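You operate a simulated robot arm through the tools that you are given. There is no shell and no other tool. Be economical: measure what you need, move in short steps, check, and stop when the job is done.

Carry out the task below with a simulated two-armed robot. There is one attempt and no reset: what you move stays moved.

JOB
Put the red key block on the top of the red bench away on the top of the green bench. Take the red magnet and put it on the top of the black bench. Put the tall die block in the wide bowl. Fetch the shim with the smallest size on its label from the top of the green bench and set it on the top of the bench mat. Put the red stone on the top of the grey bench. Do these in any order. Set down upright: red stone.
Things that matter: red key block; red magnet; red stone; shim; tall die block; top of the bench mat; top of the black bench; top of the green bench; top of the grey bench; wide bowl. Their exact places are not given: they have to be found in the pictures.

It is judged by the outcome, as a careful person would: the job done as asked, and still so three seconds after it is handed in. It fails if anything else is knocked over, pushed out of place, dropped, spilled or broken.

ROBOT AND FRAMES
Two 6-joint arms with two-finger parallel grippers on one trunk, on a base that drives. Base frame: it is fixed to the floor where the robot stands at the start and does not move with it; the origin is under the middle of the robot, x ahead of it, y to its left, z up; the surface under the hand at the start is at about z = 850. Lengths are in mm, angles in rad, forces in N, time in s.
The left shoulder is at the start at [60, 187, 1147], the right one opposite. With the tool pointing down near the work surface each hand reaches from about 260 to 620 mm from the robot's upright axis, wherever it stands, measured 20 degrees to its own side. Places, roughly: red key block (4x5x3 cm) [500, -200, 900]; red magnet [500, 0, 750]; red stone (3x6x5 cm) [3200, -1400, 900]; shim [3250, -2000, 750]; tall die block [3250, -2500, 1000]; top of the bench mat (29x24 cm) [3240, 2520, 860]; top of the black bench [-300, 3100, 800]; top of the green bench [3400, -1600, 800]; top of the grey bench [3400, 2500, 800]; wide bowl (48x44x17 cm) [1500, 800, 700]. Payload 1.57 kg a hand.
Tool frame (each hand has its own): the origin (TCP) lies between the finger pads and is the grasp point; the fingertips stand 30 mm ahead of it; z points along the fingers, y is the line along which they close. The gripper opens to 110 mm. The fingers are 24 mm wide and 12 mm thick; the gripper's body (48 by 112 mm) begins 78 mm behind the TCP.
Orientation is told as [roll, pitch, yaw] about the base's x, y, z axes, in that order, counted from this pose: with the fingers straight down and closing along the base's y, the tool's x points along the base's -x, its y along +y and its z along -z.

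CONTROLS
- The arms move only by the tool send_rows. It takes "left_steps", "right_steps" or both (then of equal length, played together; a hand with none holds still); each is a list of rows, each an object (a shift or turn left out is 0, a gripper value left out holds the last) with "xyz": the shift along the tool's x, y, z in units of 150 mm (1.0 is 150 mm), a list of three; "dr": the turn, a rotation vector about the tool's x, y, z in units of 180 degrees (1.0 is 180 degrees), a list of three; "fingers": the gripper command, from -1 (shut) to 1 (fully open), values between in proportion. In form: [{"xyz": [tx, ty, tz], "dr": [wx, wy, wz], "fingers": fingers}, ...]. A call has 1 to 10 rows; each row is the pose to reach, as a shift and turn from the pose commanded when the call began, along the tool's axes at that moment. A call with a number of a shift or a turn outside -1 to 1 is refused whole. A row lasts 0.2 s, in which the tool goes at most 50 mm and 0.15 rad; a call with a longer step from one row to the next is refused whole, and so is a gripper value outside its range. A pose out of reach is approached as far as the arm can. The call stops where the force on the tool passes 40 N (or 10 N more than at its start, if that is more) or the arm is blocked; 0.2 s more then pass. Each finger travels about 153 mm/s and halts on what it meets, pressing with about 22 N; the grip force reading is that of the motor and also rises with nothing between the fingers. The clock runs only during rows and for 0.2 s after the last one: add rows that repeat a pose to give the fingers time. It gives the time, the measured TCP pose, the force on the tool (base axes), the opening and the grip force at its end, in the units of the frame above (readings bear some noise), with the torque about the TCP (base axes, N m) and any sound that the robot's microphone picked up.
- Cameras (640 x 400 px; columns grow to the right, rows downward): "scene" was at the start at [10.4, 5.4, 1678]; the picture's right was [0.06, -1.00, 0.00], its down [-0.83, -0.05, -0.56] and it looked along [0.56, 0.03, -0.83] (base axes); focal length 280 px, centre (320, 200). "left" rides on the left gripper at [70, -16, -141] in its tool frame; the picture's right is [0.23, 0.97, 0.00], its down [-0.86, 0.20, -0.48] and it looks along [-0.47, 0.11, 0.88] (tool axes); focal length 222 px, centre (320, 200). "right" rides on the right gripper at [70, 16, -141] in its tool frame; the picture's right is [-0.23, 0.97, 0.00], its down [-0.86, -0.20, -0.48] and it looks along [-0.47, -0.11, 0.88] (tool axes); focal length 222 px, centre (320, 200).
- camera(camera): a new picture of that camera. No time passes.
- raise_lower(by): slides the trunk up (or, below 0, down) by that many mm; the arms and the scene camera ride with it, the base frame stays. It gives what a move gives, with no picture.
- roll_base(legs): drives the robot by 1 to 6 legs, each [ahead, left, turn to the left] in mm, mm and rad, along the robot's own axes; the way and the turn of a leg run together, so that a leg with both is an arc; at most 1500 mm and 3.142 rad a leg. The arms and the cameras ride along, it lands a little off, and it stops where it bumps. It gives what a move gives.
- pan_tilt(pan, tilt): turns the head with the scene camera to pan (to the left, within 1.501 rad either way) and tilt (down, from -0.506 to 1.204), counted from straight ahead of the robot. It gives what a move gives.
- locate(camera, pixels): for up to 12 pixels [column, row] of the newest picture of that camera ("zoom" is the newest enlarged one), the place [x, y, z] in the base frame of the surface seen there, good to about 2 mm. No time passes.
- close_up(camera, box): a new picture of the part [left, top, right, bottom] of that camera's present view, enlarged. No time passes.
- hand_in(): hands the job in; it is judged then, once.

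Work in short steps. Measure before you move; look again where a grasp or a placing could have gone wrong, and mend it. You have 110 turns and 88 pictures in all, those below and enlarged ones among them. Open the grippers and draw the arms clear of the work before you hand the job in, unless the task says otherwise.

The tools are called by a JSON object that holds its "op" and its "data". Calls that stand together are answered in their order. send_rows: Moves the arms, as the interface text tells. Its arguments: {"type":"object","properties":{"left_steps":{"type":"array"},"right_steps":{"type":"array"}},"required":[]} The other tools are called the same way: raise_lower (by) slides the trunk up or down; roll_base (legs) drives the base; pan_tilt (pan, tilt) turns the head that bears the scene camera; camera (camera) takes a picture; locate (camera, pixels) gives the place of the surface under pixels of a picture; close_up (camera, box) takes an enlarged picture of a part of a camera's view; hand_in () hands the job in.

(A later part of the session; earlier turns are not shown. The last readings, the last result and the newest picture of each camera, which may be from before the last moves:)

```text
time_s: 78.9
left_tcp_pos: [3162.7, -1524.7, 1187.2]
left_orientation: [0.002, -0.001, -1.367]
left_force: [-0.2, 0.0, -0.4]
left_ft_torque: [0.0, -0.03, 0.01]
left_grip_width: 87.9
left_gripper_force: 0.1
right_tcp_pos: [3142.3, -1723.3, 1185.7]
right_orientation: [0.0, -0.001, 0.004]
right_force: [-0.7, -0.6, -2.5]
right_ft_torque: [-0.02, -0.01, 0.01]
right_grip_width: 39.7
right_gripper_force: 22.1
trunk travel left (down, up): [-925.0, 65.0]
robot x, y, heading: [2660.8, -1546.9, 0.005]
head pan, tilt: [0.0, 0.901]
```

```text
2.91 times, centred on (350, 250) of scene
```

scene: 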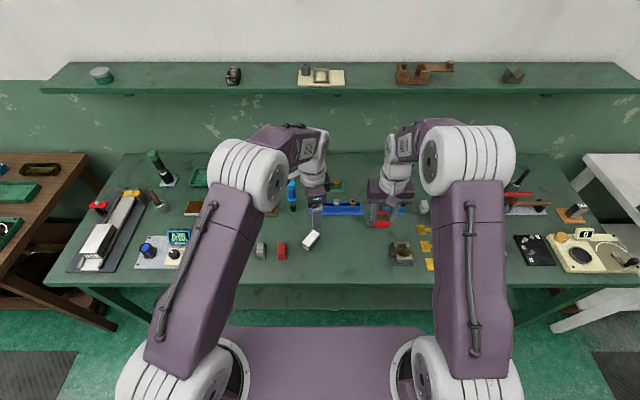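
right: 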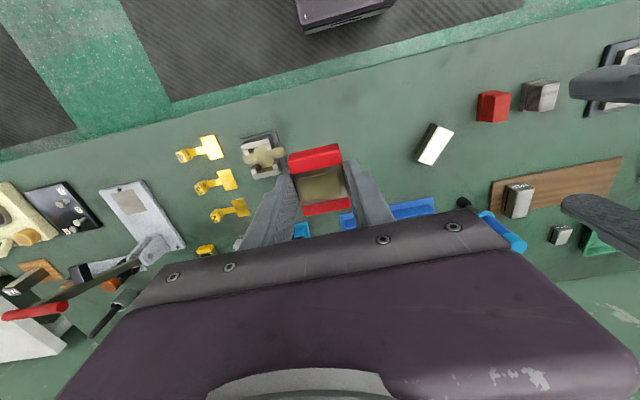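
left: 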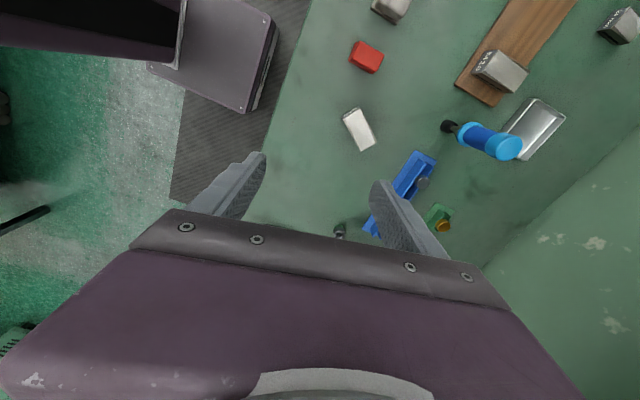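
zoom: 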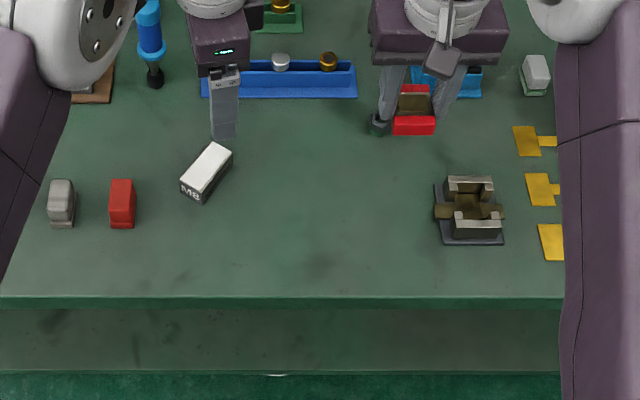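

Free area (3142,-1695) between the M8 block and the jig is confirmed. I lower the right hand there, shifting 25 mm left.

{"op": "send_rows", "data": {"right_steps": [{"xyz": [0, 0.08, 0.2]}, {"xyz": [0, 0.16, 0.4]}, {"xyz": [0, 0.18, 0.6]}, {"xyz": [0, 0.18, 0.8]}, {"xyz": [0, 0.18, 1.0]}]}}

{"op": "send_rows", "data": {"right_steps": [{"xyz": [0, 0, 0.2]}, {"xyz": [0, 0, 0.4]}, {"xyz": [0, 0, 0.6]}, {"xyz": [0, 0, 0.75]}, {"xyz": [0, 0, 0.85]}, {"xyz": [0, 0, 0.93]}, {"xyz": [0, 0, 0.97]}, {"xyz": [0, 0, 1.0]}]}}

```text
time_s: 80.1
left_tcp_pos: [3165.1, -1525.1, 1185.8]
left_orientation: [0.0, 0.001, -1.366]
left_force: [-0.1, -0.5, -0.3]
left_ft_torque: [0.02, 0.01, 0.03]
left_grip_width: 87.8
left_gripper_force: 0.1
right_tcp_pos: [3145.2, -1696.9, 1032.8]
right_orientation: [-0.001, 0.0, 0.001]
right_force: [-0.4, -0.6, -3.3]
right_ft_torque: [-0.01, -0.03, 0.0]
right_grip_width: 39.8
right_gripper_force: 22.0
trunk travel left (down, up): [-925.0, 65.0]
robot x, y, heading: [2666.5, -1543.2, 0.004]
head pan, tilt: [0.0, 0.901]
```

```text
time_s: 81.9
left_tcp_pos: [3162.3, -1525.4, 1186.8]
left_orientation: [0.001, -0.001, -1.366]
left_force: [-1.0, 0.8, -0.1]
left_ft_torque: [0.0, -0.05, 0.0]
left_grip_width: 88.3
left_gripper_force: 0.1
right_tcp_pos: [3144.9, -1697.2, 885.5]
right_orientation: [0.001, -0.004, 0.004]
right_force: [0.7, -1.9, 2.5]
right_ft_torque: [-0.06, 0.11, 0.01]
right_grip_width: 40.0
right_gripper_force: 22.4
trunk travel left (down, up): [-925.0, 65.0]
robot x, y, heading: [2662.4, -1546.7, 0.001]
head pan, tilt: [0.0, 0.901]
```

Contact (+5 N). Open gently and lift.

{"op": "send_rows", "data": {"right_steps": [{"xyz": [0, 0, 0.01], "fingers": 0.2}, {"xyz": [0, 0, 0.01]}, {"xyz": [0, 0, -0.1]}, {"xyz": [0, 0, -0.3]}, {"xyz": [0, 0, -0.6]}, {"xyz": [0, 0, -0.9]}]}}

{"op": "camera", "data": {"camera": "right"}}

```text
time_s: 83.3
left_tcp_pos: [3163.1, -1524.3, 1186.2]
left_orientation: [0.0, 0.001, -1.367]
left_force: [-0.3, -0.2, 0.3]
left_ft_torque: [0.05, -0.06, 0.01]
left_grip_width: 87.8
left_gripper_force: 0.0
right_tcp_pos: [3141.3, -1694.2, 1021.2]
right_orientation: [-0.001, 0.0, 0.004]
right_force: [0.5, -0.1, -0.1]
right_ft_torque: [0.01, 0.0, 0.02]
right_grip_width: 65.8
right_gripper_force: 0.0
trunk travel left (down, up): [-925.0, 65.0]
robot x, y, heading: [2662.5, -1544.4, -0.001]
head pan, tilt: [0.0, 0.901]
```

```text
54 pictures are left
```

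right: 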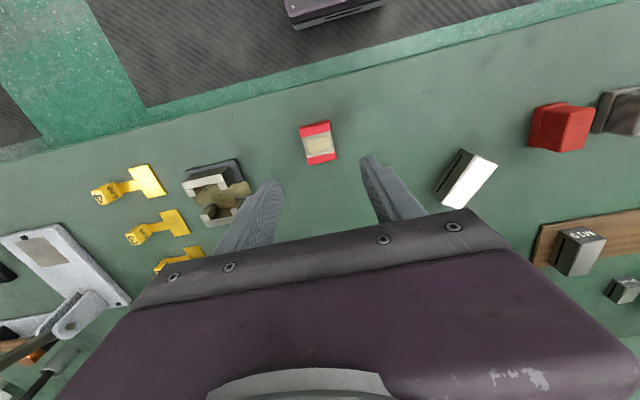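

The key block rests flat on the green bench. Next, measure the red stone near scene (282,250).

{"op": "close_up", "data": {"camera": "scene", "box": [240, 220, 340, 280]}}

{"op": "locate", "data": {"camera": "zoom", "pixels": [[243, 157], [302, 157], [246, 205], [302, 203], [272, 180], [246, 248], [302, 248], [108, 165], [165, 170], [272, 280]]}}

```text
6.40 times, centred on (290, 250) of scene
```

zoom: 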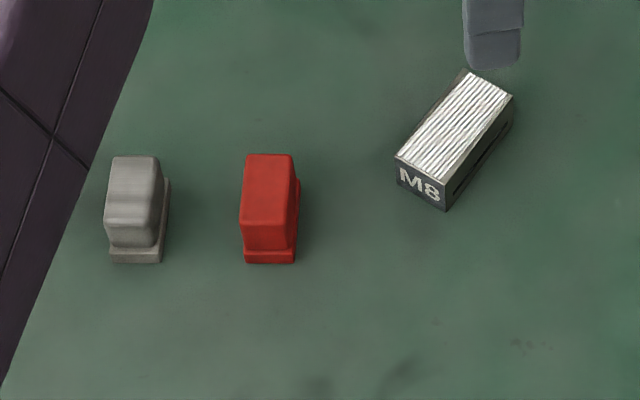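

```text
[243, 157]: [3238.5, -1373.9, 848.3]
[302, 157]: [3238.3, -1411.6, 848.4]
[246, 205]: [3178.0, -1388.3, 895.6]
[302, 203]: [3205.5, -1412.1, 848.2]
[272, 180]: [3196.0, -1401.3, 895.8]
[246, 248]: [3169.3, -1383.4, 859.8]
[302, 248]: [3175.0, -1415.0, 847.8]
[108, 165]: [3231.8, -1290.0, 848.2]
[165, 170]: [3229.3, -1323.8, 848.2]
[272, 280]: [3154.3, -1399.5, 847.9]
```

Stone body centre ≈(3189,-1401), top z 896, with a flange at its base. I bring the left hand over it, turning to close along y, opened to 60 mm.

{"op": "send_rows", "data": {"left_steps": [{"xyz": [0.0774, 0.0338, 0.0933], "dr": [0, 0, -0.0435], "fingers": 0.15}, {"xyz": [0.1548, 0.0676, 0.1866], "dr": [0, 0, -0.087]}, {"xyz": [0.2322, 0.1014, 0.2799], "dr": [0, 0, -0.1305]}, {"xyz": [0.3096, 0.1352, 0.3732], "dr": [0, 0, -0.174]}, {"xyz": [0.387, 0.169, 0.4665], "dr": [0, 0, -0.2175]}, {"xyz": [0.4644, 0.2028, 0.5598], "dr": [0, 0, -0.261]}, {"xyz": [0.5418, 0.2366, 0.6531], "dr": [0, 0, -0.3045]}, {"xyz": [0.6192, 0.2704, 0.7464], "dr": [0, 0, -0.348]}, {"xyz": [0.6966, 0.3042, 0.8397], "dr": [0, 0, -0.3915]}, {"xyz": [0.774, 0.338, 0.933], "dr": [0, 0, -0.435]}]}}

{"op": "camera", "data": {"camera": "left"}}

```text
time_s: 85.5
left_tcp_pos: [3192.1, -1399.7, 1044.9]
left_orientation: [0.001, 0.0, 0.003]
left_force: [-0.4, -0.4, 0.1]
left_ft_torque: [-0.05, 0.0, -0.03]
left_grip_width: 63.3
left_gripper_force: 0.0
right_tcp_pos: [3143.2, -1693.5, 1019.3]
right_orientation: [0.0, 0.002, 0.003]
right_force: [0.5, -0.3, 0.2]
right_ft_torque: [0.0, -0.01, -0.02]
right_grip_width: 66.1
right_gripper_force: 0.0
trunk travel left (down, up): [-925.0, 65.0]
robot x, y, heading: [2664.1, -1546.4, 0.001]
head pan, tilt: [0.0, 0.901]
```

```text
52 pictures are left
```

left: 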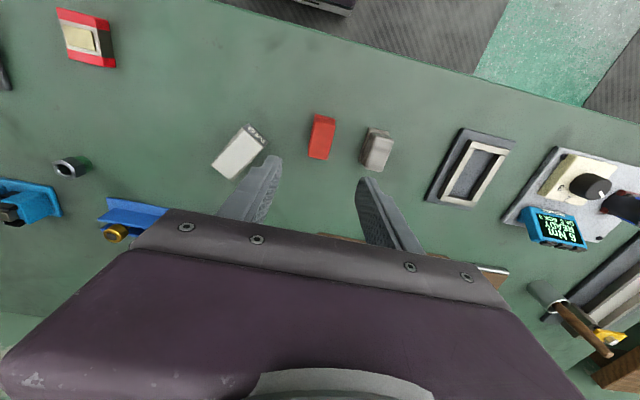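

{"op": "locate", "data": {"camera": "left", "pixels": [[321, 135], [314, 115], [334, 119], [311, 155], [328, 158], [372, 140], [240, 150]]}}

```text
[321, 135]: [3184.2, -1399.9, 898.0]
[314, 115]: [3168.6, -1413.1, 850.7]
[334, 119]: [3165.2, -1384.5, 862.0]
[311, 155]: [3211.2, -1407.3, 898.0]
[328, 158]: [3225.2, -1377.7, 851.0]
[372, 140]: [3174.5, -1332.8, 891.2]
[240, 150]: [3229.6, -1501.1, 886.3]
```

The stone is right beneath the fingers. Descend 150 mm and close.

{"op": "send_rows", "data": {"left_steps": [{"xyz": [0.02, 0, 0.2]}, {"xyz": [0.02, 0, 0.4]}, {"xyz": [0.02, 0, 0.6]}, {"xyz": [0.02, 0, 0.8]}, {"xyz": [0.02, 0, 0.92]}, {"xyz": [0.02, 0, 1.0]}, {"xyz": [0.02, 0, 1.0], "fingers": -1}, {"xyz": [0.02, 0, 1.0]}, {"xyz": [0.02, 0, 1.0]}, {"xyz": [0.02, 0, 1.0]}]}}

{"op": "send_rows", "data": {"left_steps": [{"xyz": [0, 0, -0.1]}, {"xyz": [0, 0, -0.3]}, {"xyz": [0, 0, -0.5]}, {"xyz": [0, 0, -0.75]}, {"xyz": [0, 0, -1.0]}]}}

{"op": "camera", "data": {"camera": "scene"}}

```text
time_s: 87.7
left_tcp_pos: [3186.4, -1398.6, 895.7]
left_orientation: [-0.002, 0.0, 0.0]
left_force: [-1.0, -0.3, 0.0]
left_ft_torque: [-0.01, 0.02, 0.03]
left_grip_width: 27.6
left_gripper_force: 22.5
right_tcp_pos: [3143.8, -1693.0, 1018.8]
right_orientation: [-0.001, 0.001, 0.003]
right_force: [-0.2, 0.3, 0.4]
right_ft_torque: [0.0, -0.06, -0.01]
right_grip_width: 66.2
right_gripper_force: 0.1
trunk travel left (down, up): [-925.0, 65.0]
robot x, y, heading: [2661.1, -1542.1, 0.006]
head pan, tilt: [0.0, 0.901]
```

```text
time_s: 88.9
left_tcp_pos: [3187.4, -1399.7, 1045.6]
left_orientation: [0.002, 0.001, 0.0]
left_force: [0.1, 0.0, -0.8]
left_ft_torque: [0.01, 0.02, -0.01]
left_grip_width: 27.3
left_gripper_force: 22.3
right_tcp_pos: [3141.1, -1693.6, 1019.7]
right_orientation: [0.0, 0.0, 0.004]
right_force: [0.8, 0.3, 0.7]
right_ft_torque: [0.01, 0.0, 0.0]
right_grip_width: 66.1
right_gripper_force: 0.1
trunk travel left (down, up): [-925.0, 65.0]
robot x, y, heading: [2665.7, -1544.7, 0.005]
head pan, tilt: [0.0, 0.901]
```

```text
51 pictures are left
```

scene: 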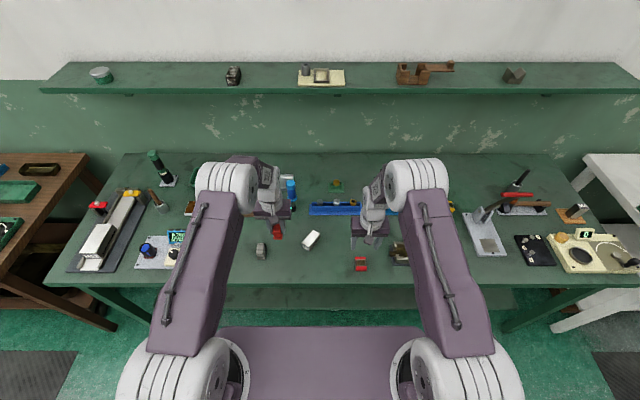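

The stone is held. To see the shims, I raise the right hand and strafe 200 mm right; I also measure the base's front edge (320,328) against the bench edge.

{"op": "locate", "data": {"camera": "scene", "pixels": [[320, 330], [235, 335], [320, 278], [320, 300]]}}

{"op": "send_rows", "data": {"right_steps": [{"xyz": [0, 0, -0.25]}, {"xyz": [0, 0, -0.5]}, {"xyz": [0, 0, -0.75]}, {"xyz": [0, 0, -1.0]}], "left_steps": [{"xyz": [0, 0, -0.2]}, {"xyz": [0, 0, -0.4]}, {"xyz": [0, 0, -0.6]}, {"xyz": [0, 0, -0.8]}]}}

{"op": "roll_base", "data": {"legs": [[0, -200, -0.005]]}}

{"op": "camera", "data": {"camera": "scene"}}

{"op": "close_up", "data": {"camera": "right", "box": [100, 100, 420, 280]}}

```text
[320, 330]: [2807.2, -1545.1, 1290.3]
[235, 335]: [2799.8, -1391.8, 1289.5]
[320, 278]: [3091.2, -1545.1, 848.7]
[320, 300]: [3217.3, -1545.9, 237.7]
```

```text
time_s: 89.9
left_tcp_pos: [3184.1, -1400.6, 1166.8]
left_orientation: [-0.001, -0.001, 0.001]
left_force: [-0.3, 0.2, -0.4]
left_ft_torque: [-0.02, -0.03, 0.0]
left_grip_width: 27.3
left_gripper_force: 22.1
right_tcp_pos: [3141.7, -1691.9, 1170.9]
right_orientation: [0.001, 0.0, 0.003]
right_force: [-1.1, -0.6, 0.2]
right_ft_torque: [0.02, 0.02, -0.03]
right_grip_width: 65.9
right_gripper_force: 0.0
trunk travel left (down, up): [-925.0, 65.0]
robot x, y, heading: [2664.3, -1543.8, 0.004]
head pan, tilt: [0.0, 0.901]
```

```text
time_s: 91.5
left_tcp_pos: [3186.5, -1599.0, 1166.2]
left_orientation: [-0.003, 0.0, -0.006]
left_force: [0.0, 0.4, 0.0]
left_ft_torque: [-0.06, 0.01, 0.01]
left_grip_width: 27.2
left_gripper_force: 22.4
right_tcp_pos: [3141.2, -1890.8, 1169.5]
right_orientation: [-0.004, 0.002, -0.001]
right_force: [0.1, -0.1, 1.5]
right_ft_torque: [-0.02, -0.02, 0.0]
right_grip_width: 66.3
right_gripper_force: 0.0
trunk travel left (down, up): [-925.0, 65.0]
robot x, y, heading: [2664.8, -1741.3, 0.001]
head pan, tilt: [0.0, 0.901]
```

```text
50 pictures are left
```

scene: 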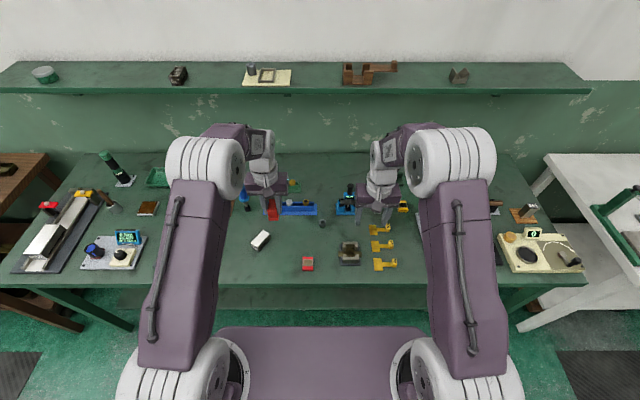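

```text
2.00 times, centred on (260, 190) of right
```

zoom: 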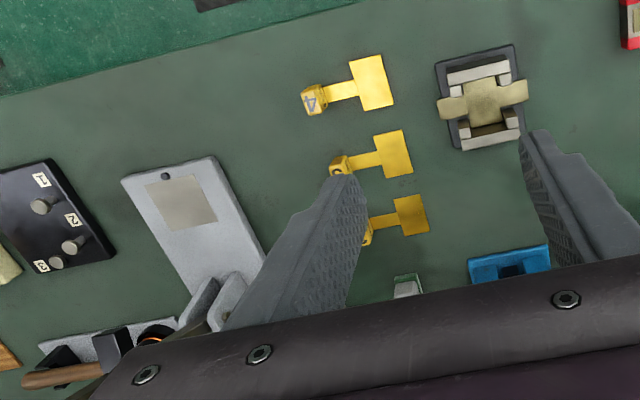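

Shims are visible at scene (380,230),(382,245),(385,264). I zoom on them and the yellow item at (403,205).

{"op": "close_up", "data": {"camera": "scene", "box": [335, 190, 425, 280]}}

{"op": "locate", "data": {"camera": "scene", "pixels": [[403, 206], [376, 230], [390, 229], [378, 246], [391, 243], [380, 265], [394, 262], [420, 230]]}}

```text
4.44 times, centred on (380, 235) of scene
```

zoom: 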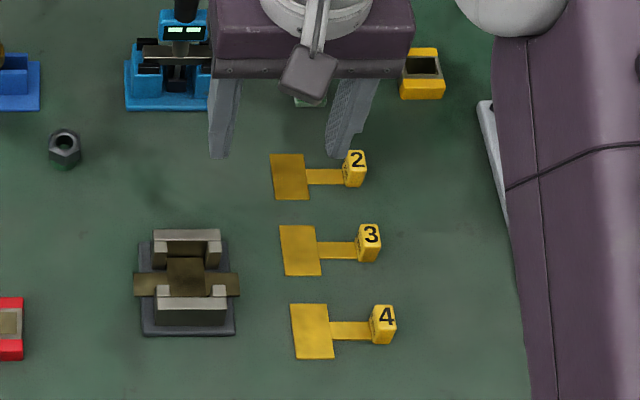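

```text
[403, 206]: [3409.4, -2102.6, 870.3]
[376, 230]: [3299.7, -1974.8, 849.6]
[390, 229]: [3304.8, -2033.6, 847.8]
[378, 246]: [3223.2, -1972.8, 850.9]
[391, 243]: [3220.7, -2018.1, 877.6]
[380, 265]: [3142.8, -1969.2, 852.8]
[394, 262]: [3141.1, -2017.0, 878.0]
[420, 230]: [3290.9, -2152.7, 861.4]
```

Labels read 2, 3, 4; the shim "2" is the rear one. I measure it closely and read the small print.

{"op": "close_up", "data": {"camera": "scene", "box": [370, 216, 400, 272]}}

{"op": "close_up", "data": {"camera": "scene", "box": [368, 217, 396, 237]}}

{"op": "locate", "data": {"camera": "zoom", "pixels": [[398, 180], [370, 230], [398, 230], [355, 130], [395, 110], [300, 215], [200, 215], [150, 140], [210, 290], [395, 150]]}}

```text
7.14 times, centred on (385, 244) of scene
```

zoom: 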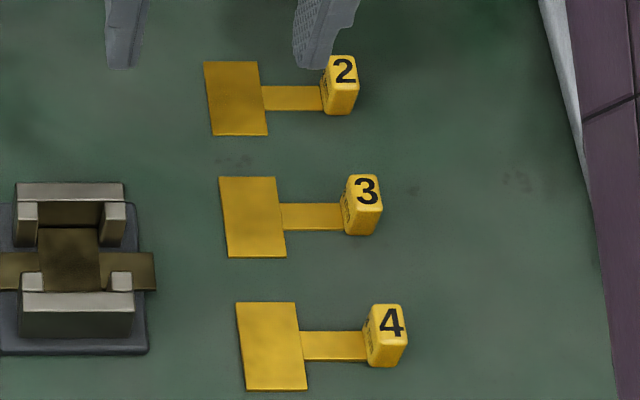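

```text
16.00 times, centred on (382, 227) of scene
```

zoom: 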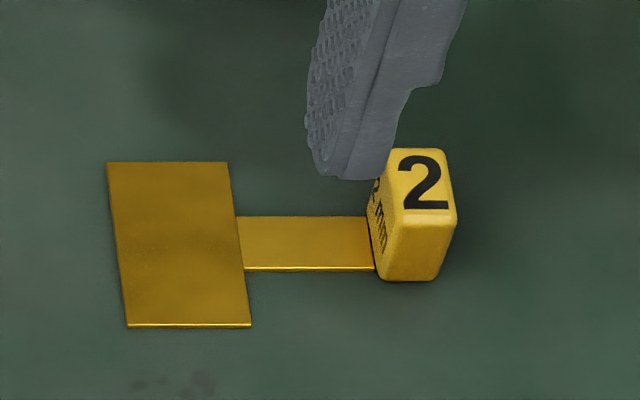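

```text
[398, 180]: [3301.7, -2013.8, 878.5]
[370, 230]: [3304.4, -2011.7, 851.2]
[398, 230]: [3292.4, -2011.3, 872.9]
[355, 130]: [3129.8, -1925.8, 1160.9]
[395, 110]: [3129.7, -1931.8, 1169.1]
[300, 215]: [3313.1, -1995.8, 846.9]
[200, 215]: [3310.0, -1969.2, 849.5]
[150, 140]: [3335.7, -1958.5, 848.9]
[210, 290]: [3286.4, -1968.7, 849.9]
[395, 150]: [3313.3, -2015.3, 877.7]
```

The label confirms "2 mm": block centre ≈(3303,-2018), top z 878. I move the base to bring it in reach and lower the trunk to nominal height.

{"op": "roll_base", "data": {"legs": [[70, -78, -0.001]]}}

{"op": "raise_lower", "data": {"by": -100}}

{"op": "camera", "data": {"camera": "right"}}

```text
time_s: 92.6
left_tcp_pos: [3252.9, -1678.2, 1166.1]
left_orientation: [-0.004, -0.002, -0.005]
left_force: [-0.6, 0.2, -1.3]
left_ft_torque: [-0.06, -0.02, 0.01]
left_grip_width: 27.4
left_gripper_force: 22.1
right_tcp_pos: [3207.8, -1969.4, 1172.6]
right_orientation: [-0.003, -0.002, -0.003]
right_force: [-0.6, 0.2, -0.4]
right_ft_torque: [-0.02, 0.02, 0.01]
right_grip_width: 65.8
right_gripper_force: 0.1
trunk travel left (down, up): [-925.0, 65.0]
robot x, y, heading: [2733.7, -1823.2, -0.004]
head pan, tilt: [0.0, 0.901]
```

```text
time_s: 94.0
left_tcp_pos: [3256.9, -1680.6, 1065.7]
left_orientation: [0.0, -0.001, -0.006]
left_force: [-0.1, 1.1, -0.8]
left_ft_torque: [-0.03, 0.01, 0.04]
left_grip_width: 27.3
left_gripper_force: 22.0
right_tcp_pos: [3210.7, -1972.7, 1070.6]
right_orientation: [-0.001, 0.002, -0.002]
right_force: [0.0, -0.4, 0.5]
right_ft_torque: [-0.01, 0.06, 0.01]
right_grip_width: 66.1
right_gripper_force: 0.1
trunk travel left (down, up): [-825.0, 165.0]
robot x, y, heading: [2734.2, -1818.5, -0.006]
head pan, tilt: [0.0, 0.901]
```

```text
45 pictures are left
```

right: 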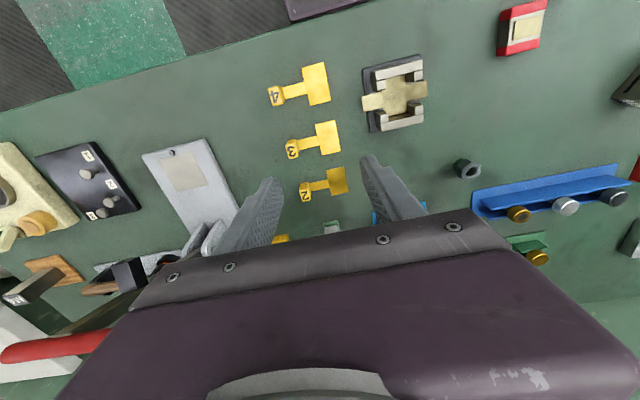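

I confirm the shim block position and the clearance to the toggle clamp with its red lever.

{"op": "locate", "data": {"camera": "right", "pixels": [[305, 192], [312, 188], [335, 180], [100, 342], [210, 235], [60, 350], [280, 238], [200, 245], [333, 225]]}}

```text
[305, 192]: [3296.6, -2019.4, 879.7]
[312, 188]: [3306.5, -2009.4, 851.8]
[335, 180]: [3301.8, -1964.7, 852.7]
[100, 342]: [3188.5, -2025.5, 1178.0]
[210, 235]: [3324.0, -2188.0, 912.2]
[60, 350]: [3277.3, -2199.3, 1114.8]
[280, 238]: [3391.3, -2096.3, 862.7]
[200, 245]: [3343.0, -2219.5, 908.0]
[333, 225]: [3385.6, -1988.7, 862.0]
```

Clamp lever is about 180 mm clear. I move above the shim block at (3302,-2018).

{"op": "send_rows", "data": {"right_steps": [{"xyz": [-0.15, -0.075, 0.1], "fingers": 0.05}, {"xyz": [-0.3, -0.15, 0.2]}, {"xyz": [-0.45, -0.225, 0.35]}, {"xyz": [-0.607, -0.303, 0.5]}, {"xyz": [-0.607, -0.303, 0.667]}]}}

{"op": "camera", "data": {"camera": "right"}}

{"op": "close_up", "data": {"camera": "scene", "box": [310, 160, 470, 270]}}

```text
time_s: 95.2
left_tcp_pos: [3256.4, -1682.4, 1065.2]
left_orientation: [0.0, 0.002, -0.006]
left_force: [-0.4, -0.9, -0.4]
left_ft_torque: [0.0, 0.0, -0.02]
left_grip_width: 27.2
left_gripper_force: 22.5
right_tcp_pos: [3302.2, -2017.8, 969.7]
right_orientation: [-0.001, 0.002, -0.001]
right_force: [-0.3, -0.7, 0.3]
right_ft_torque: [0.02, -0.01, 0.01]
right_grip_width: 57.8
right_gripper_force: 0.0
trunk travel left (down, up): [-825.0, 165.0]
robot x, y, heading: [2732.1, -1825.8, -0.001]
head pan, tilt: [0.0, 0.901]
```

```text
44 pictures are left
```

right: 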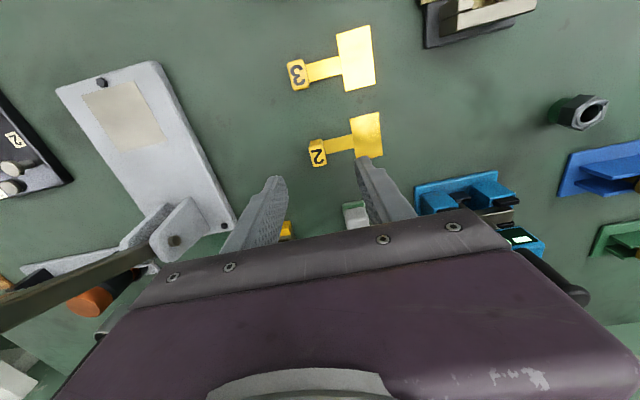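

```text
3.64 times, centred on (390, 215) of scene
```

zoom: 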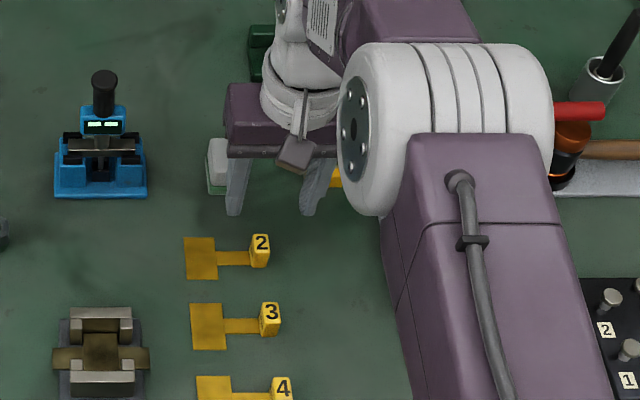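

{"op": "locate", "data": {"camera": "zoom", "pixels": [[540, 110], [560, 111], [600, 110], [480, 150], [250, 130], [105, 80]]}}

{"op": "locate", "data": {"camera": "right", "pixels": [[317, 153], [312, 148], [340, 143], [355, 212]]}}

```text
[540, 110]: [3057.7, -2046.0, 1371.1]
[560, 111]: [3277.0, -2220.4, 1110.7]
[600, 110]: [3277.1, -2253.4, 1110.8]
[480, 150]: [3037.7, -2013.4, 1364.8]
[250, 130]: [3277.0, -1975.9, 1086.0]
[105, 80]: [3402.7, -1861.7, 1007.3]
```

```text
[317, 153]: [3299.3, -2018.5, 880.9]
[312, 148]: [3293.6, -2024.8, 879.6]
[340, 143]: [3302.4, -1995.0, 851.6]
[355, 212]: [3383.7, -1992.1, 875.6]
```

Aligned (block at 3300,-2018). Descend to z≈888 and close.

{"op": "send_rows", "data": {"right_steps": [{"xyz": [0, 0, 0.15]}, {"xyz": [0, 0, 0.3]}, {"xyz": [0, 0, 0.42]}, {"xyz": [0, 0, 0.5]}, {"xyz": [0, 0, 0.545]}, {"xyz": [0, 0, 0.545], "fingers": -1}, {"xyz": [0, 0, 0.545]}, {"xyz": [0, 0, 0.545]}, {"xyz": [0, 0, 0.545]}]}}

{"op": "send_rows", "data": {"right_steps": [{"xyz": [0, 0, -0.1]}, {"xyz": [0, 0, -0.25]}, {"xyz": [0, 0, -0.5]}, {"xyz": [0, 0, -0.75]}, {"xyz": [0, 0, -1.0]}]}}

{"op": "camera", "data": {"camera": "right"}}

```text
time_s: 97.2
left_tcp_pos: [3256.3, -1681.3, 1066.8]
left_orientation: [0.001, 0.002, -0.004]
left_force: [0.0, 0.0, -0.9]
left_ft_torque: [-0.01, 0.0, 0.02]
left_grip_width: 27.1
left_gripper_force: 21.7
right_tcp_pos: [3301.7, -2017.7, 888.9]
right_orientation: [-0.001, 0.0, -0.003]
right_force: [0.7, -0.2, 0.6]
right_ft_torque: [0.0, -0.01, -0.03]
right_grip_width: 15.0
right_gripper_force: 21.6
trunk travel left (down, up): [-825.0, 165.0]
robot x, y, heading: [2734.1, -1822.6, 0.001]
head pan, tilt: [0.0, 0.901]
```

```text
time_s: 98.4
left_tcp_pos: [3256.3, -1681.5, 1066.1]
left_orientation: [0.0, 0.0, -0.006]
left_force: [0.8, -0.2, -1.4]
left_ft_torque: [0.03, 0.02, -0.02]
left_grip_width: 27.4
left_gripper_force: 22.0
right_tcp_pos: [3301.8, -2018.8, 1038.2]
right_orientation: [0.001, 0.0, -0.001]
right_force: [0.1, -0.2, -0.2]
right_ft_torque: [-0.01, 0.0, -0.01]
right_grip_width: 15.1
right_gripper_force: 22.2
trunk travel left (down, up): [-825.0, 165.0]
robot x, y, heading: [2731.7, -1825.9, -0.005]
head pan, tilt: [0.0, 0.901]
```

```text
42 pictures are left
```

right: 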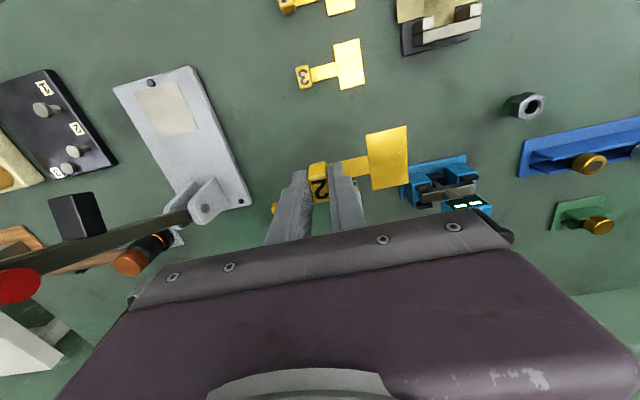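

The shim "2" hangs level in the right hand. I raise the trunk, back off and strafe left along the aisle to the grey bench.

{"op": "raise_lower", "data": {"by": 100}}

{"op": "roll_base", "data": {"legs": [[-420, 0, 0.004], [0, 1450, 0], [0, 1450, 0], [0, 1350, 0]]}}

{"op": "pan_tilt", "data": {"pan": 0.0, "tilt": 0.7}}

{"op": "camera", "data": {"camera": "scene"}}

```text
time_s: 99.7
left_tcp_pos: [3255.2, -1681.4, 1165.5]
left_orientation: [-0.001, 0.002, -0.003]
left_force: [-0.7, -1.3, -2.2]
left_ft_torque: [-0.04, 0.0, -0.01]
left_grip_width: 27.3
left_gripper_force: 22.1
right_tcp_pos: [3301.6, -2018.8, 1137.5]
right_orientation: [0.0, 0.001, -0.001]
right_force: [0.2, 0.5, -0.5]
right_ft_torque: [-0.03, 0.0, 0.0]
right_grip_width: 15.1
right_gripper_force: 22.1
trunk travel left (down, up): [-925.0, 65.0]
robot x, y, heading: [2734.4, -1826.7, -0.003]
head pan, tilt: [0.0, 0.901]
```

```text
time_s: 122.2
left_tcp_pos: [2884.0, 2539.1, 1166.5]
left_orientation: [0.002, 0.002, -0.026]
left_force: [0.3, -0.3, -1.1]
left_ft_torque: [0.02, 0.02, -0.01]
left_grip_width: 27.4
left_gripper_force: 21.4
right_tcp_pos: [2923.7, 2200.2, 1137.7]
right_orientation: [0.0, 0.003, -0.024]
right_force: [-0.2, -0.2, -0.2]
right_ft_torque: [0.01, -0.02, -0.01]
right_grip_width: 15.0
right_gripper_force: 22.0
trunk travel left (down, up): [-925.0, 65.0]
robot x, y, heading: [2359.8, 2407.2, -0.029]
head pan, tilt: [0.0, 0.901]
```

```text
time_s: 122.9
left_tcp_pos: [2884.2, 2539.7, 1165.9]
left_orientation: [0.001, 0.003, -0.026]
left_force: [-0.4, 0.3, -0.8]
left_ft_torque: [-0.01, 0.02, 0.01]
left_grip_width: 27.6
left_gripper_force: 22.4
right_tcp_pos: [2923.6, 2201.3, 1137.5]
right_orientation: [0.002, 0.002, -0.022]
right_force: [0.4, -0.2, -0.3]
right_ft_torque: [-0.02, 0.02, 0.03]
right_grip_width: 15.2
right_gripper_force: 22.2
trunk travel left (down, up): [-925.0, 65.0]
robot x, y, heading: [2356.8, 2408.4, -0.027]
head pan, tilt: [0.0, 0.7]
```

```text
41 pictures are left
```

scene: 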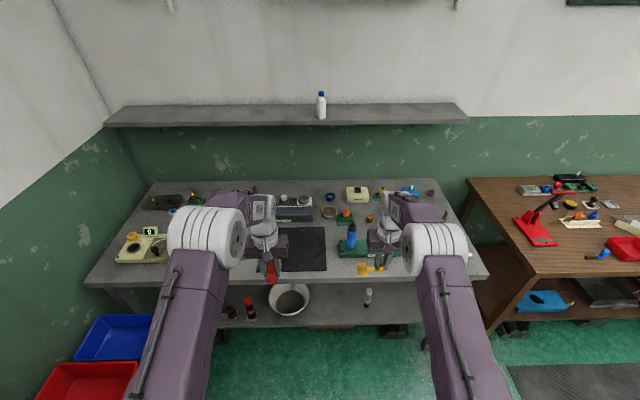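

The dark bench mat is at about (305,250). I zoom and locate its corners and free bench space.

{"op": "close_up", "data": {"camera": "scene", "box": [220, 180, 480, 290]}}

{"op": "locate", "data": {"camera": "zoom", "pixels": [[160, 120], [256, 118], [262, 220], [150, 225], [210, 170], [150, 85], [300, 180], [420, 200], [480, 210], [300, 90], [600, 190], [320, 170]]}}

```text
2.46 times, centred on (350, 235) of scene
```

zoom: 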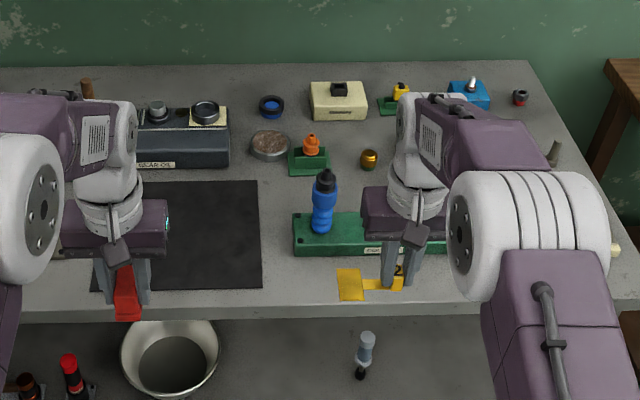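

```text
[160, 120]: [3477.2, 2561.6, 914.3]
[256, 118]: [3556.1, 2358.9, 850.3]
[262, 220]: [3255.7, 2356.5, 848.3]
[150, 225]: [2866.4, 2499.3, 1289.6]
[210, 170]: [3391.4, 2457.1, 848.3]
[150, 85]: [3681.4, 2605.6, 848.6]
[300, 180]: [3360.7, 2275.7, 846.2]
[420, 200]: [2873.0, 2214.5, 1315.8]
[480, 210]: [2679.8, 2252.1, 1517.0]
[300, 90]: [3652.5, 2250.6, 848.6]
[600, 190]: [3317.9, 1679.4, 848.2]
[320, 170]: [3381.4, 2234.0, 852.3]
```

Mat spans roughly x 3120–3360, y 2357–2647. I look with the left wrist camera for bare bench left of the mat to set the stone.

{"op": "camera", "data": {"camera": "left"}}

{"op": "close_up", "data": {"camera": "scene", "box": [80, 170, 280, 300]}}

```text
39 pictures are left
```

left: 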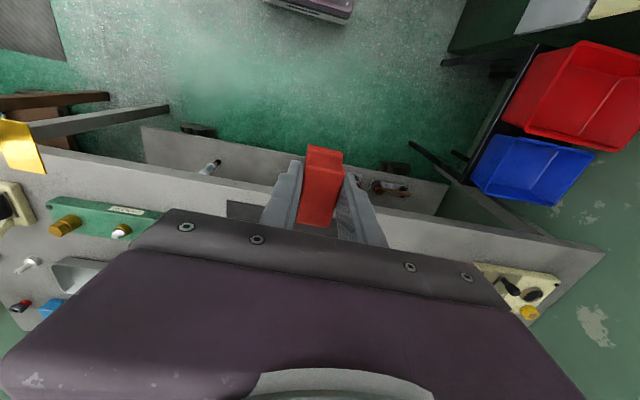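

```text
3.08 times, centred on (180, 235) of scene
```

zoom: 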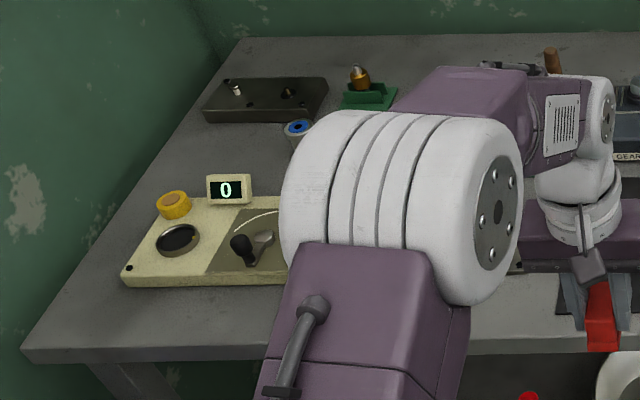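

Bench between mat and beige scale looks bare near left-cam (430,245). I locate it.

{"op": "locate", "data": {"camera": "left", "pixels": [[400, 235], [440, 250], [480, 265], [395, 222], [240, 208], [232, 203]]}}

{"op": "roll_base", "data": {"legs": [[0, 0, 0.027]]}}

{"op": "locate", "data": {"camera": "zoom", "pixels": [[280, 285], [490, 290], [510, 270], [150, 280], [240, 330], [500, 330]]}}

```text
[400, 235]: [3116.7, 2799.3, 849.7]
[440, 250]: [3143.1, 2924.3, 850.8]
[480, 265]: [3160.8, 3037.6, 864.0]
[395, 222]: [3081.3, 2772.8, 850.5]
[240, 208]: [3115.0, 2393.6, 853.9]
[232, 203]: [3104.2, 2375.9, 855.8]
```

```text
time_s: 123.7
left_tcp_pos: [2880.6, 2552.4, 1166.1]
left_orientation: [0.002, 0.002, 0.0]
left_force: [0.0, 0.2, -0.9]
left_ft_torque: [-0.01, 0.04, 0.02]
left_grip_width: 27.4
left_gripper_force: 22.1
right_tcp_pos: [2928.3, 2214.4, 1137.7]
right_orientation: [0.002, 0.002, 0.003]
right_force: [0.3, 0.2, -0.9]
right_ft_torque: [0.02, 0.01, 0.0]
right_grip_width: 15.0
right_gripper_force: 22.0
trunk travel left (down, up): [-925.0, 65.0]
robot x, y, heading: [2357.2, 2411.7, 0.005]
head pan, tilt: [0.0, 0.7]
```

```text
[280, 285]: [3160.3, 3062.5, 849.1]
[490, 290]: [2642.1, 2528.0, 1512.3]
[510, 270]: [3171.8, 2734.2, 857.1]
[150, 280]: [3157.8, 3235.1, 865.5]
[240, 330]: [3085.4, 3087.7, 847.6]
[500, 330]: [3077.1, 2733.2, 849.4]
```

Bench is bare at y≈2700–3000, x≈3080–3150. Driving to (2607,2689) would put the stone over (3130,2830) and the shim over the mat at (3178,2492).

{"op": "roll_base", "data": {"legs": [[250, 277, -0.005]]}}

{"op": "camera", "data": {"camera": "left"}}

{"op": "camera", "data": {"camera": "scene"}}

{"op": "camera", "data": {"camera": "right"}}

```text
time_s: 126.0
left_tcp_pos: [3129.4, 2829.2, 1166.5]
left_orientation: [0.003, 0.001, 0.005]
left_force: [-0.3, 0.6, -1.3]
left_ft_torque: [0.0, -0.02, -0.01]
left_grip_width: 27.2
left_gripper_force: 21.7
right_tcp_pos: [3177.5, 2491.5, 1138.5]
right_orientation: [0.001, -0.001, 0.008]
right_force: [-0.1, -0.4, -1.3]
right_ft_torque: [0.0, 0.0, -0.03]
right_grip_width: 15.1
right_gripper_force: 22.0
trunk travel left (down, up): [-925.0, 65.0]
robot x, y, heading: [2611.3, 2683.5, 0.004]
head pan, tilt: [0.0, 0.7]
```

```text
37 pictures are left
```

left: 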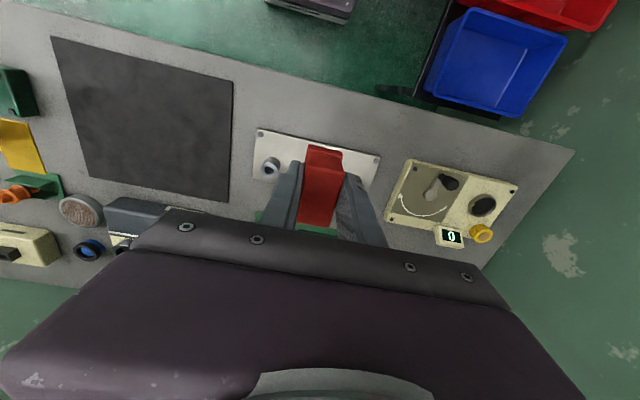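

```text
36 pictures are left
```

scene: 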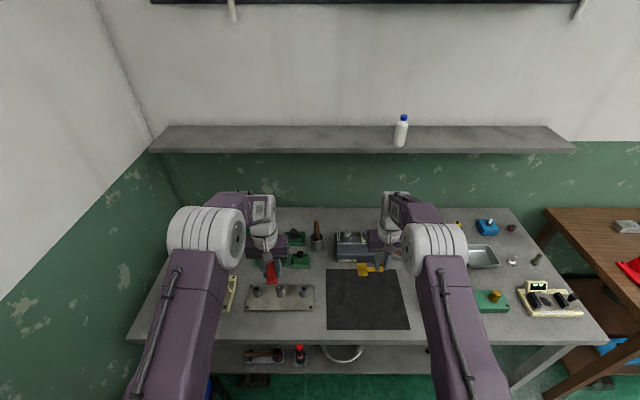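

```text
35 pictures are left
```

right: 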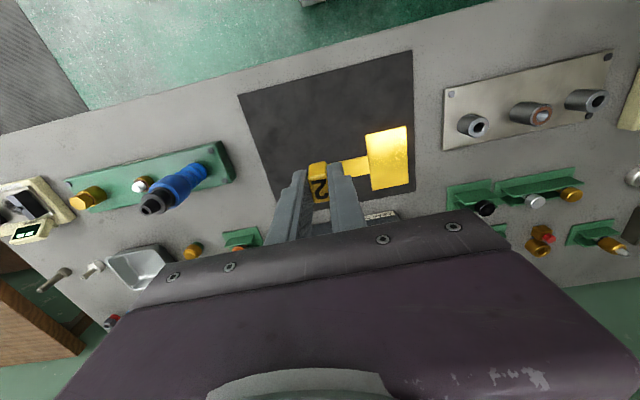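

A plate with three studs lies under the left hand, so I need another bare spot. I measure the surroundings.

{"op": "locate", "data": {"camera": "scene", "pixels": [[246, 290], [313, 290], [313, 309], [246, 309], [327, 270], [398, 270], [409, 328], [327, 328], [320, 300], [230, 300], [300, 325], [300, 275]]}}

{"op": "locate", "data": {"camera": "left", "pixels": [[255, 131], [381, 158], [375, 188], [250, 178], [408, 160], [384, 213], [233, 83], [228, 203], [395, 140], [470, 150], [540, 165], [515, 190]]}}

{"op": "locate", "data": {"camera": "right", "pixels": [[210, 120], [150, 120], [240, 95], [275, 195], [225, 140], [236, 180], [100, 120], [250, 210], [442, 90], [415, 60], [425, 130]]}}

```text
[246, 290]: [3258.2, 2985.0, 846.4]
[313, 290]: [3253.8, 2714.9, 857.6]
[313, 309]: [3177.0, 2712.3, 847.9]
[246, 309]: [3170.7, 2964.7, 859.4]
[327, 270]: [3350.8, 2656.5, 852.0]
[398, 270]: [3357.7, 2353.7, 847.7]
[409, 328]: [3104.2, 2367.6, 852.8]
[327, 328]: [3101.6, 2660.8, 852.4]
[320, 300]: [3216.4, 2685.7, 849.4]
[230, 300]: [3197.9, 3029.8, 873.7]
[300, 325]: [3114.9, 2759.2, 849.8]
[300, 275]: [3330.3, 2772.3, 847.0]
```

```text
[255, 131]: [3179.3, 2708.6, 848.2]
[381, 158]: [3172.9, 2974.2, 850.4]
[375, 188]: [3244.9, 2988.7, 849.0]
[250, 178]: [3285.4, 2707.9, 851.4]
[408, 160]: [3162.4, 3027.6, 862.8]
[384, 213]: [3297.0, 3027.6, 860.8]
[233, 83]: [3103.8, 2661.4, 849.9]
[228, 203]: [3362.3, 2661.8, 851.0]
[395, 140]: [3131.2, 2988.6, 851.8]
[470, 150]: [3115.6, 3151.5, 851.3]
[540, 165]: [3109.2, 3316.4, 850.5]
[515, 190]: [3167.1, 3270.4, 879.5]
```

```text
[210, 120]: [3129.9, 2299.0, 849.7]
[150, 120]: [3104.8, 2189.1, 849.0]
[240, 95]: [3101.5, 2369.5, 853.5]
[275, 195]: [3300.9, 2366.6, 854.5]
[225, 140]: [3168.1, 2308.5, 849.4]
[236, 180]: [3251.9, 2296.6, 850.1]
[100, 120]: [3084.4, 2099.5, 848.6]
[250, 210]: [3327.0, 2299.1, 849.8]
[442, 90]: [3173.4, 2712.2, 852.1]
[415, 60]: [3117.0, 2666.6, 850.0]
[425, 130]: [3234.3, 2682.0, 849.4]
```

The bare front strip (x up to 3172, y 2670–3000) can hold the stone; I check the bench's front edge.

{"op": "locate", "data": {"camera": "scene", "pixels": [[280, 335], [280, 338], [280, 341], [260, 330], [280, 311], [370, 337]]}}

{"op": "locate", "data": {"camera": "left", "pixels": [[300, 70], [320, 100], [340, 95], [322, 150], [330, 220]]}}

```text
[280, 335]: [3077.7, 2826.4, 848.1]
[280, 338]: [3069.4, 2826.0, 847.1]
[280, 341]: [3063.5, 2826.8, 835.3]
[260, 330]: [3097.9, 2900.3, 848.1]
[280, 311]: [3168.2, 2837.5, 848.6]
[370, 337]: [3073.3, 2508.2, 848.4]
```

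```text
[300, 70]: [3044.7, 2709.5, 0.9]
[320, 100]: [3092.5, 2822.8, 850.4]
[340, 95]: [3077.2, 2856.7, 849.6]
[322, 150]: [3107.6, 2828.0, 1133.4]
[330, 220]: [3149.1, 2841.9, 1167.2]
```

Strip centre x≈3117. I lower both hands 150 mm together, shifting the left back 14 mm.

{"op": "send_rows", "data": {"left_steps": [{"xyz": [0.05, 0, 0.2]}, {"xyz": [0.095, 0, 0.4]}, {"xyz": [0.095, 0, 0.6]}, {"xyz": [0.095, 0, 0.8]}, {"xyz": [0.095, 0, 1.0]}], "right_steps": [{"xyz": [0, 0, 0.2]}, {"xyz": [0, 0, 0.4]}, {"xyz": [0, 0, 0.6]}, {"xyz": [0, 0, 0.8]}, {"xyz": [0, 0, 1.0]}]}}

{"op": "send_rows", "data": {"left_steps": [{"xyz": [0, 0, 0.2]}, {"xyz": [0, 0, 0.4]}, {"xyz": [0, 0, 0.55]}, {"xyz": [0, 0, 0.65]}, {"xyz": [0, 0, 0.72]}, {"xyz": [0, 0, 0.76]}, {"xyz": [0, 0, 0.785]}, {"xyz": [0, 0, 0.805]}]}}

```text
time_s: 127.2
left_tcp_pos: [3117.7, 2832.4, 1015.1]
left_orientation: [0.002, 0.003, 0.004]
left_force: [0.4, 0.0, -1.3]
left_ft_torque: [-0.03, -0.02, 0.0]
left_grip_width: 27.2
left_gripper_force: 22.0
right_tcp_pos: [3180.4, 2492.0, 985.4]
right_orientation: [-0.002, 0.0, 0.006]
right_force: [-0.6, -0.4, 0.0]
right_ft_torque: [-0.05, -0.02, 0.01]
right_grip_width: 15.2
right_gripper_force: 22.1
trunk travel left (down, up): [-925.0, 65.0]
robot x, y, heading: [2612.4, 2686.8, 0.002]
head pan, tilt: [0.0, 0.7]
```

```text
time_s: 129.0
left_tcp_pos: [3116.6, 2830.9, 895.2]
left_orientation: [0.0, -0.001, 0.004]
left_force: [-0.7, -0.9, 2.6]
left_ft_torque: [-0.01, 0.04, 0.0]
left_grip_width: 27.2
left_gripper_force: 22.4
right_tcp_pos: [3177.7, 2493.6, 985.7]
right_orientation: [-0.001, 0.001, 0.008]
right_force: [0.3, 0.1, -0.6]
right_ft_torque: [-0.02, 0.04, 0.01]
right_grip_width: 15.0
right_gripper_force: 22.2
trunk travel left (down, up): [-925.0, 65.0]
robot x, y, heading: [2611.0, 2683.9, 0.006]
head pan, tilt: [0.0, 0.7]
```

The stone touches (+3.5 N at the expected height). Release and lift the left hand, then lower the shim.

{"op": "send_rows", "data": {"left_steps": [{"xyz": [0, 0, 0], "fingers": -0.1}, {"xyz": [0, 0, 0]}, {"xyz": [0, 0, -0.15]}, {"xyz": [0, 0, -0.4]}, {"xyz": [0, 0, -0.7]}, {"xyz": [0, 0, -1.0]}]}}

{"op": "send_rows", "data": {"right_steps": [{"xyz": [0, 0, 0.2]}, {"xyz": [0, 0, 0.4]}, {"xyz": [0, 0, 0.5]}, {"xyz": [0, 0, 0.55]}, {"xyz": [0, 0, 0.58]}, {"xyz": [0, 0, 0.6]}, {"xyz": [0, 0, 0.615]}, {"xyz": [0, 0, 0.625]}]}}

{"op": "camera", "data": {"camera": "left"}}

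{"op": "close_up", "data": {"camera": "scene", "box": [230, 230, 430, 350]}}

```text
time_s: 130.4
left_tcp_pos: [3115.2, 2832.7, 1049.3]
left_orientation: [0.0, 0.0, 0.003]
left_force: [-0.9, -0.6, 0.2]
left_ft_torque: [-0.06, 0.01, 0.0]
left_grip_width: 49.3
left_gripper_force: 0.1
right_tcp_pos: [3177.7, 2492.4, 986.7]
right_orientation: [-0.001, -0.001, 0.007]
right_force: [0.2, -1.2, -0.4]
right_ft_torque: [-0.01, -0.01, -0.01]
right_grip_width: 15.1
right_gripper_force: 22.3
trunk travel left (down, up): [-925.0, 65.0]
robot x, y, heading: [2609.1, 2683.4, 0.009]
head pan, tilt: [0.0, 0.7]
```

```text
time_s: 132.2
left_tcp_pos: [3116.8, 2832.6, 1049.2]
left_orientation: [0.0, 0.0, 0.004]
left_force: [0.4, -0.1, 0.2]
left_ft_torque: [-0.01, 0.01, -0.02]
left_grip_width: 49.6
left_gripper_force: 0.0
right_tcp_pos: [3155.6, 2494.2, 912.1]
right_orientation: [0.0, 0.002, 0.007]
right_force: [-0.5, -0.4, -1.1]
right_ft_torque: [-0.02, -0.02, 0.0]
right_grip_width: 15.3
right_gripper_force: 22.4
right hand out of reach, approached as far as the arm can: row 1, 2, 3, 4, 5, 6, 7, 8
trunk travel left (down, up): [-925.0, 65.0]
robot x, y, heading: [2606.2, 2686.5, 0.001]
head pan, tilt: [0.0, 0.7]
```

```text
34 pictures are left
```

left: 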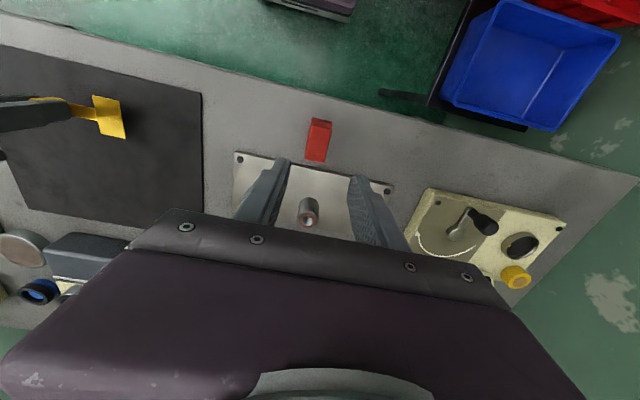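

```text
3.20 times, centred on (330, 290) of scene
```

zoom: 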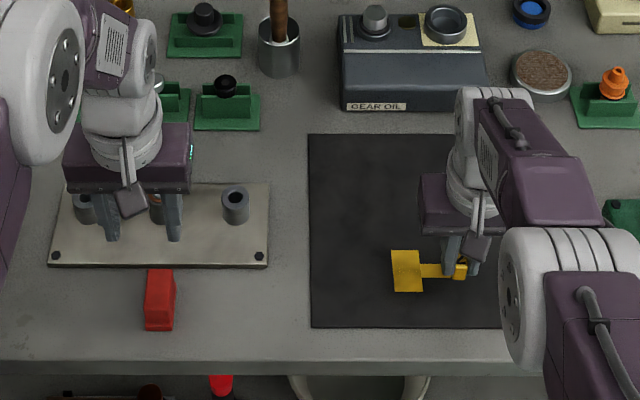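

The stone stands upright on bare bench. The right arm hit its reach limit at z 912, above the mat; I lower the trunk 12 mm and see.

{"op": "raise_lower", "data": {"by": -12}}

{"op": "send_rows", "data": {"right_steps": [{"xyz": [0, 0, 0]}]}}

```text
time_s: 132.8
left_tcp_pos: [3116.2, 2832.8, 1036.6]
left_orientation: [0.001, 0.001, 0.004]
left_force: [-0.1, 0.0, -0.8]
left_ft_torque: [0.07, 0.02, 0.01]
left_grip_width: 49.4
left_gripper_force: 0.0
right_tcp_pos: [3155.1, 2493.9, 900.1]
right_orientation: [-0.001, 0.001, 0.008]
right_force: [0.1, -0.6, 0.4]
right_ft_torque: [-0.03, -0.02, 0.0]
right_grip_width: 15.5
right_gripper_force: 22.5
trunk travel left (down, up): [-913.0, 77.0]
robot x, y, heading: [2609.8, 2685.0, 0.007]
head pan, tilt: [0.0, 0.7]
```

```text
time_s: 133.2
left_tcp_pos: [3115.2, 2833.0, 1036.7]
left_orientation: [0.001, 0.002, 0.004]
left_force: [-1.1, 0.5, 0.3]
left_ft_torque: [0.01, 0.03, -0.01]
left_grip_width: 49.4
left_gripper_force: 0.2
right_tcp_pos: [3154.9, 2494.2, 900.2]
right_orientation: [0.0, 0.003, 0.008]
right_force: [-0.7, -0.3, -0.4]
right_ft_torque: [-0.01, -0.01, 0.01]
right_grip_width: 15.1
right_gripper_force: 22.2
trunk travel left (down, up): [-913.0, 77.0]
robot x, y, heading: [2613.1, 2681.6, 0.005]
head pan, tilt: [0.0, 0.7]
```

{"op": "raise_lower", "data": {"by": -5}}

{"op": "raise_lower", "data": {"by": -2}}

```text
time_s: 133.8
left_tcp_pos: [3116.6, 2834.0, 1031.6]
left_orientation: [0.001, 0.001, 0.002]
left_force: [0.5, -0.1, 0.0]
left_ft_torque: [0.0, 0.01, 0.0]
left_grip_width: 49.7
left_gripper_force: 0.1
right_tcp_pos: [3155.8, 2493.7, 894.8]
right_orientation: [0.001, 0.002, 0.009]
right_force: [-0.1, -0.3, -1.4]
right_ft_torque: [-0.03, 0.02, 0.01]
right_grip_width: 15.2
right_gripper_force: 22.1
trunk travel left (down, up): [-908.0, 82.0]
robot x, y, heading: [2610.9, 2681.8, 0.01]
head pan, tilt: [0.0, 0.7]
```

```text
time_s: 134.3
left_tcp_pos: [3116.5, 2832.5, 1028.8]
left_orientation: [-0.001, 0.002, 0.004]
left_force: [0.2, -0.2, 0.2]
left_ft_torque: [0.04, -0.01, -0.02]
left_grip_width: 49.7
left_gripper_force: 0.1
right_tcp_pos: [3154.8, 2494.2, 893.9]
right_orientation: [0.0, 0.001, 0.007]
right_force: [-0.7, -0.3, -0.2]
right_ft_torque: [0.0, 0.0, 0.01]
right_grip_width: 15.0
right_gripper_force: 21.9
trunk travel left (down, up): [-906.0, 84.0]
robot x, y, heading: [2610.2, 2681.1, 0.013]
head pan, tilt: [0.0, 0.7]
```

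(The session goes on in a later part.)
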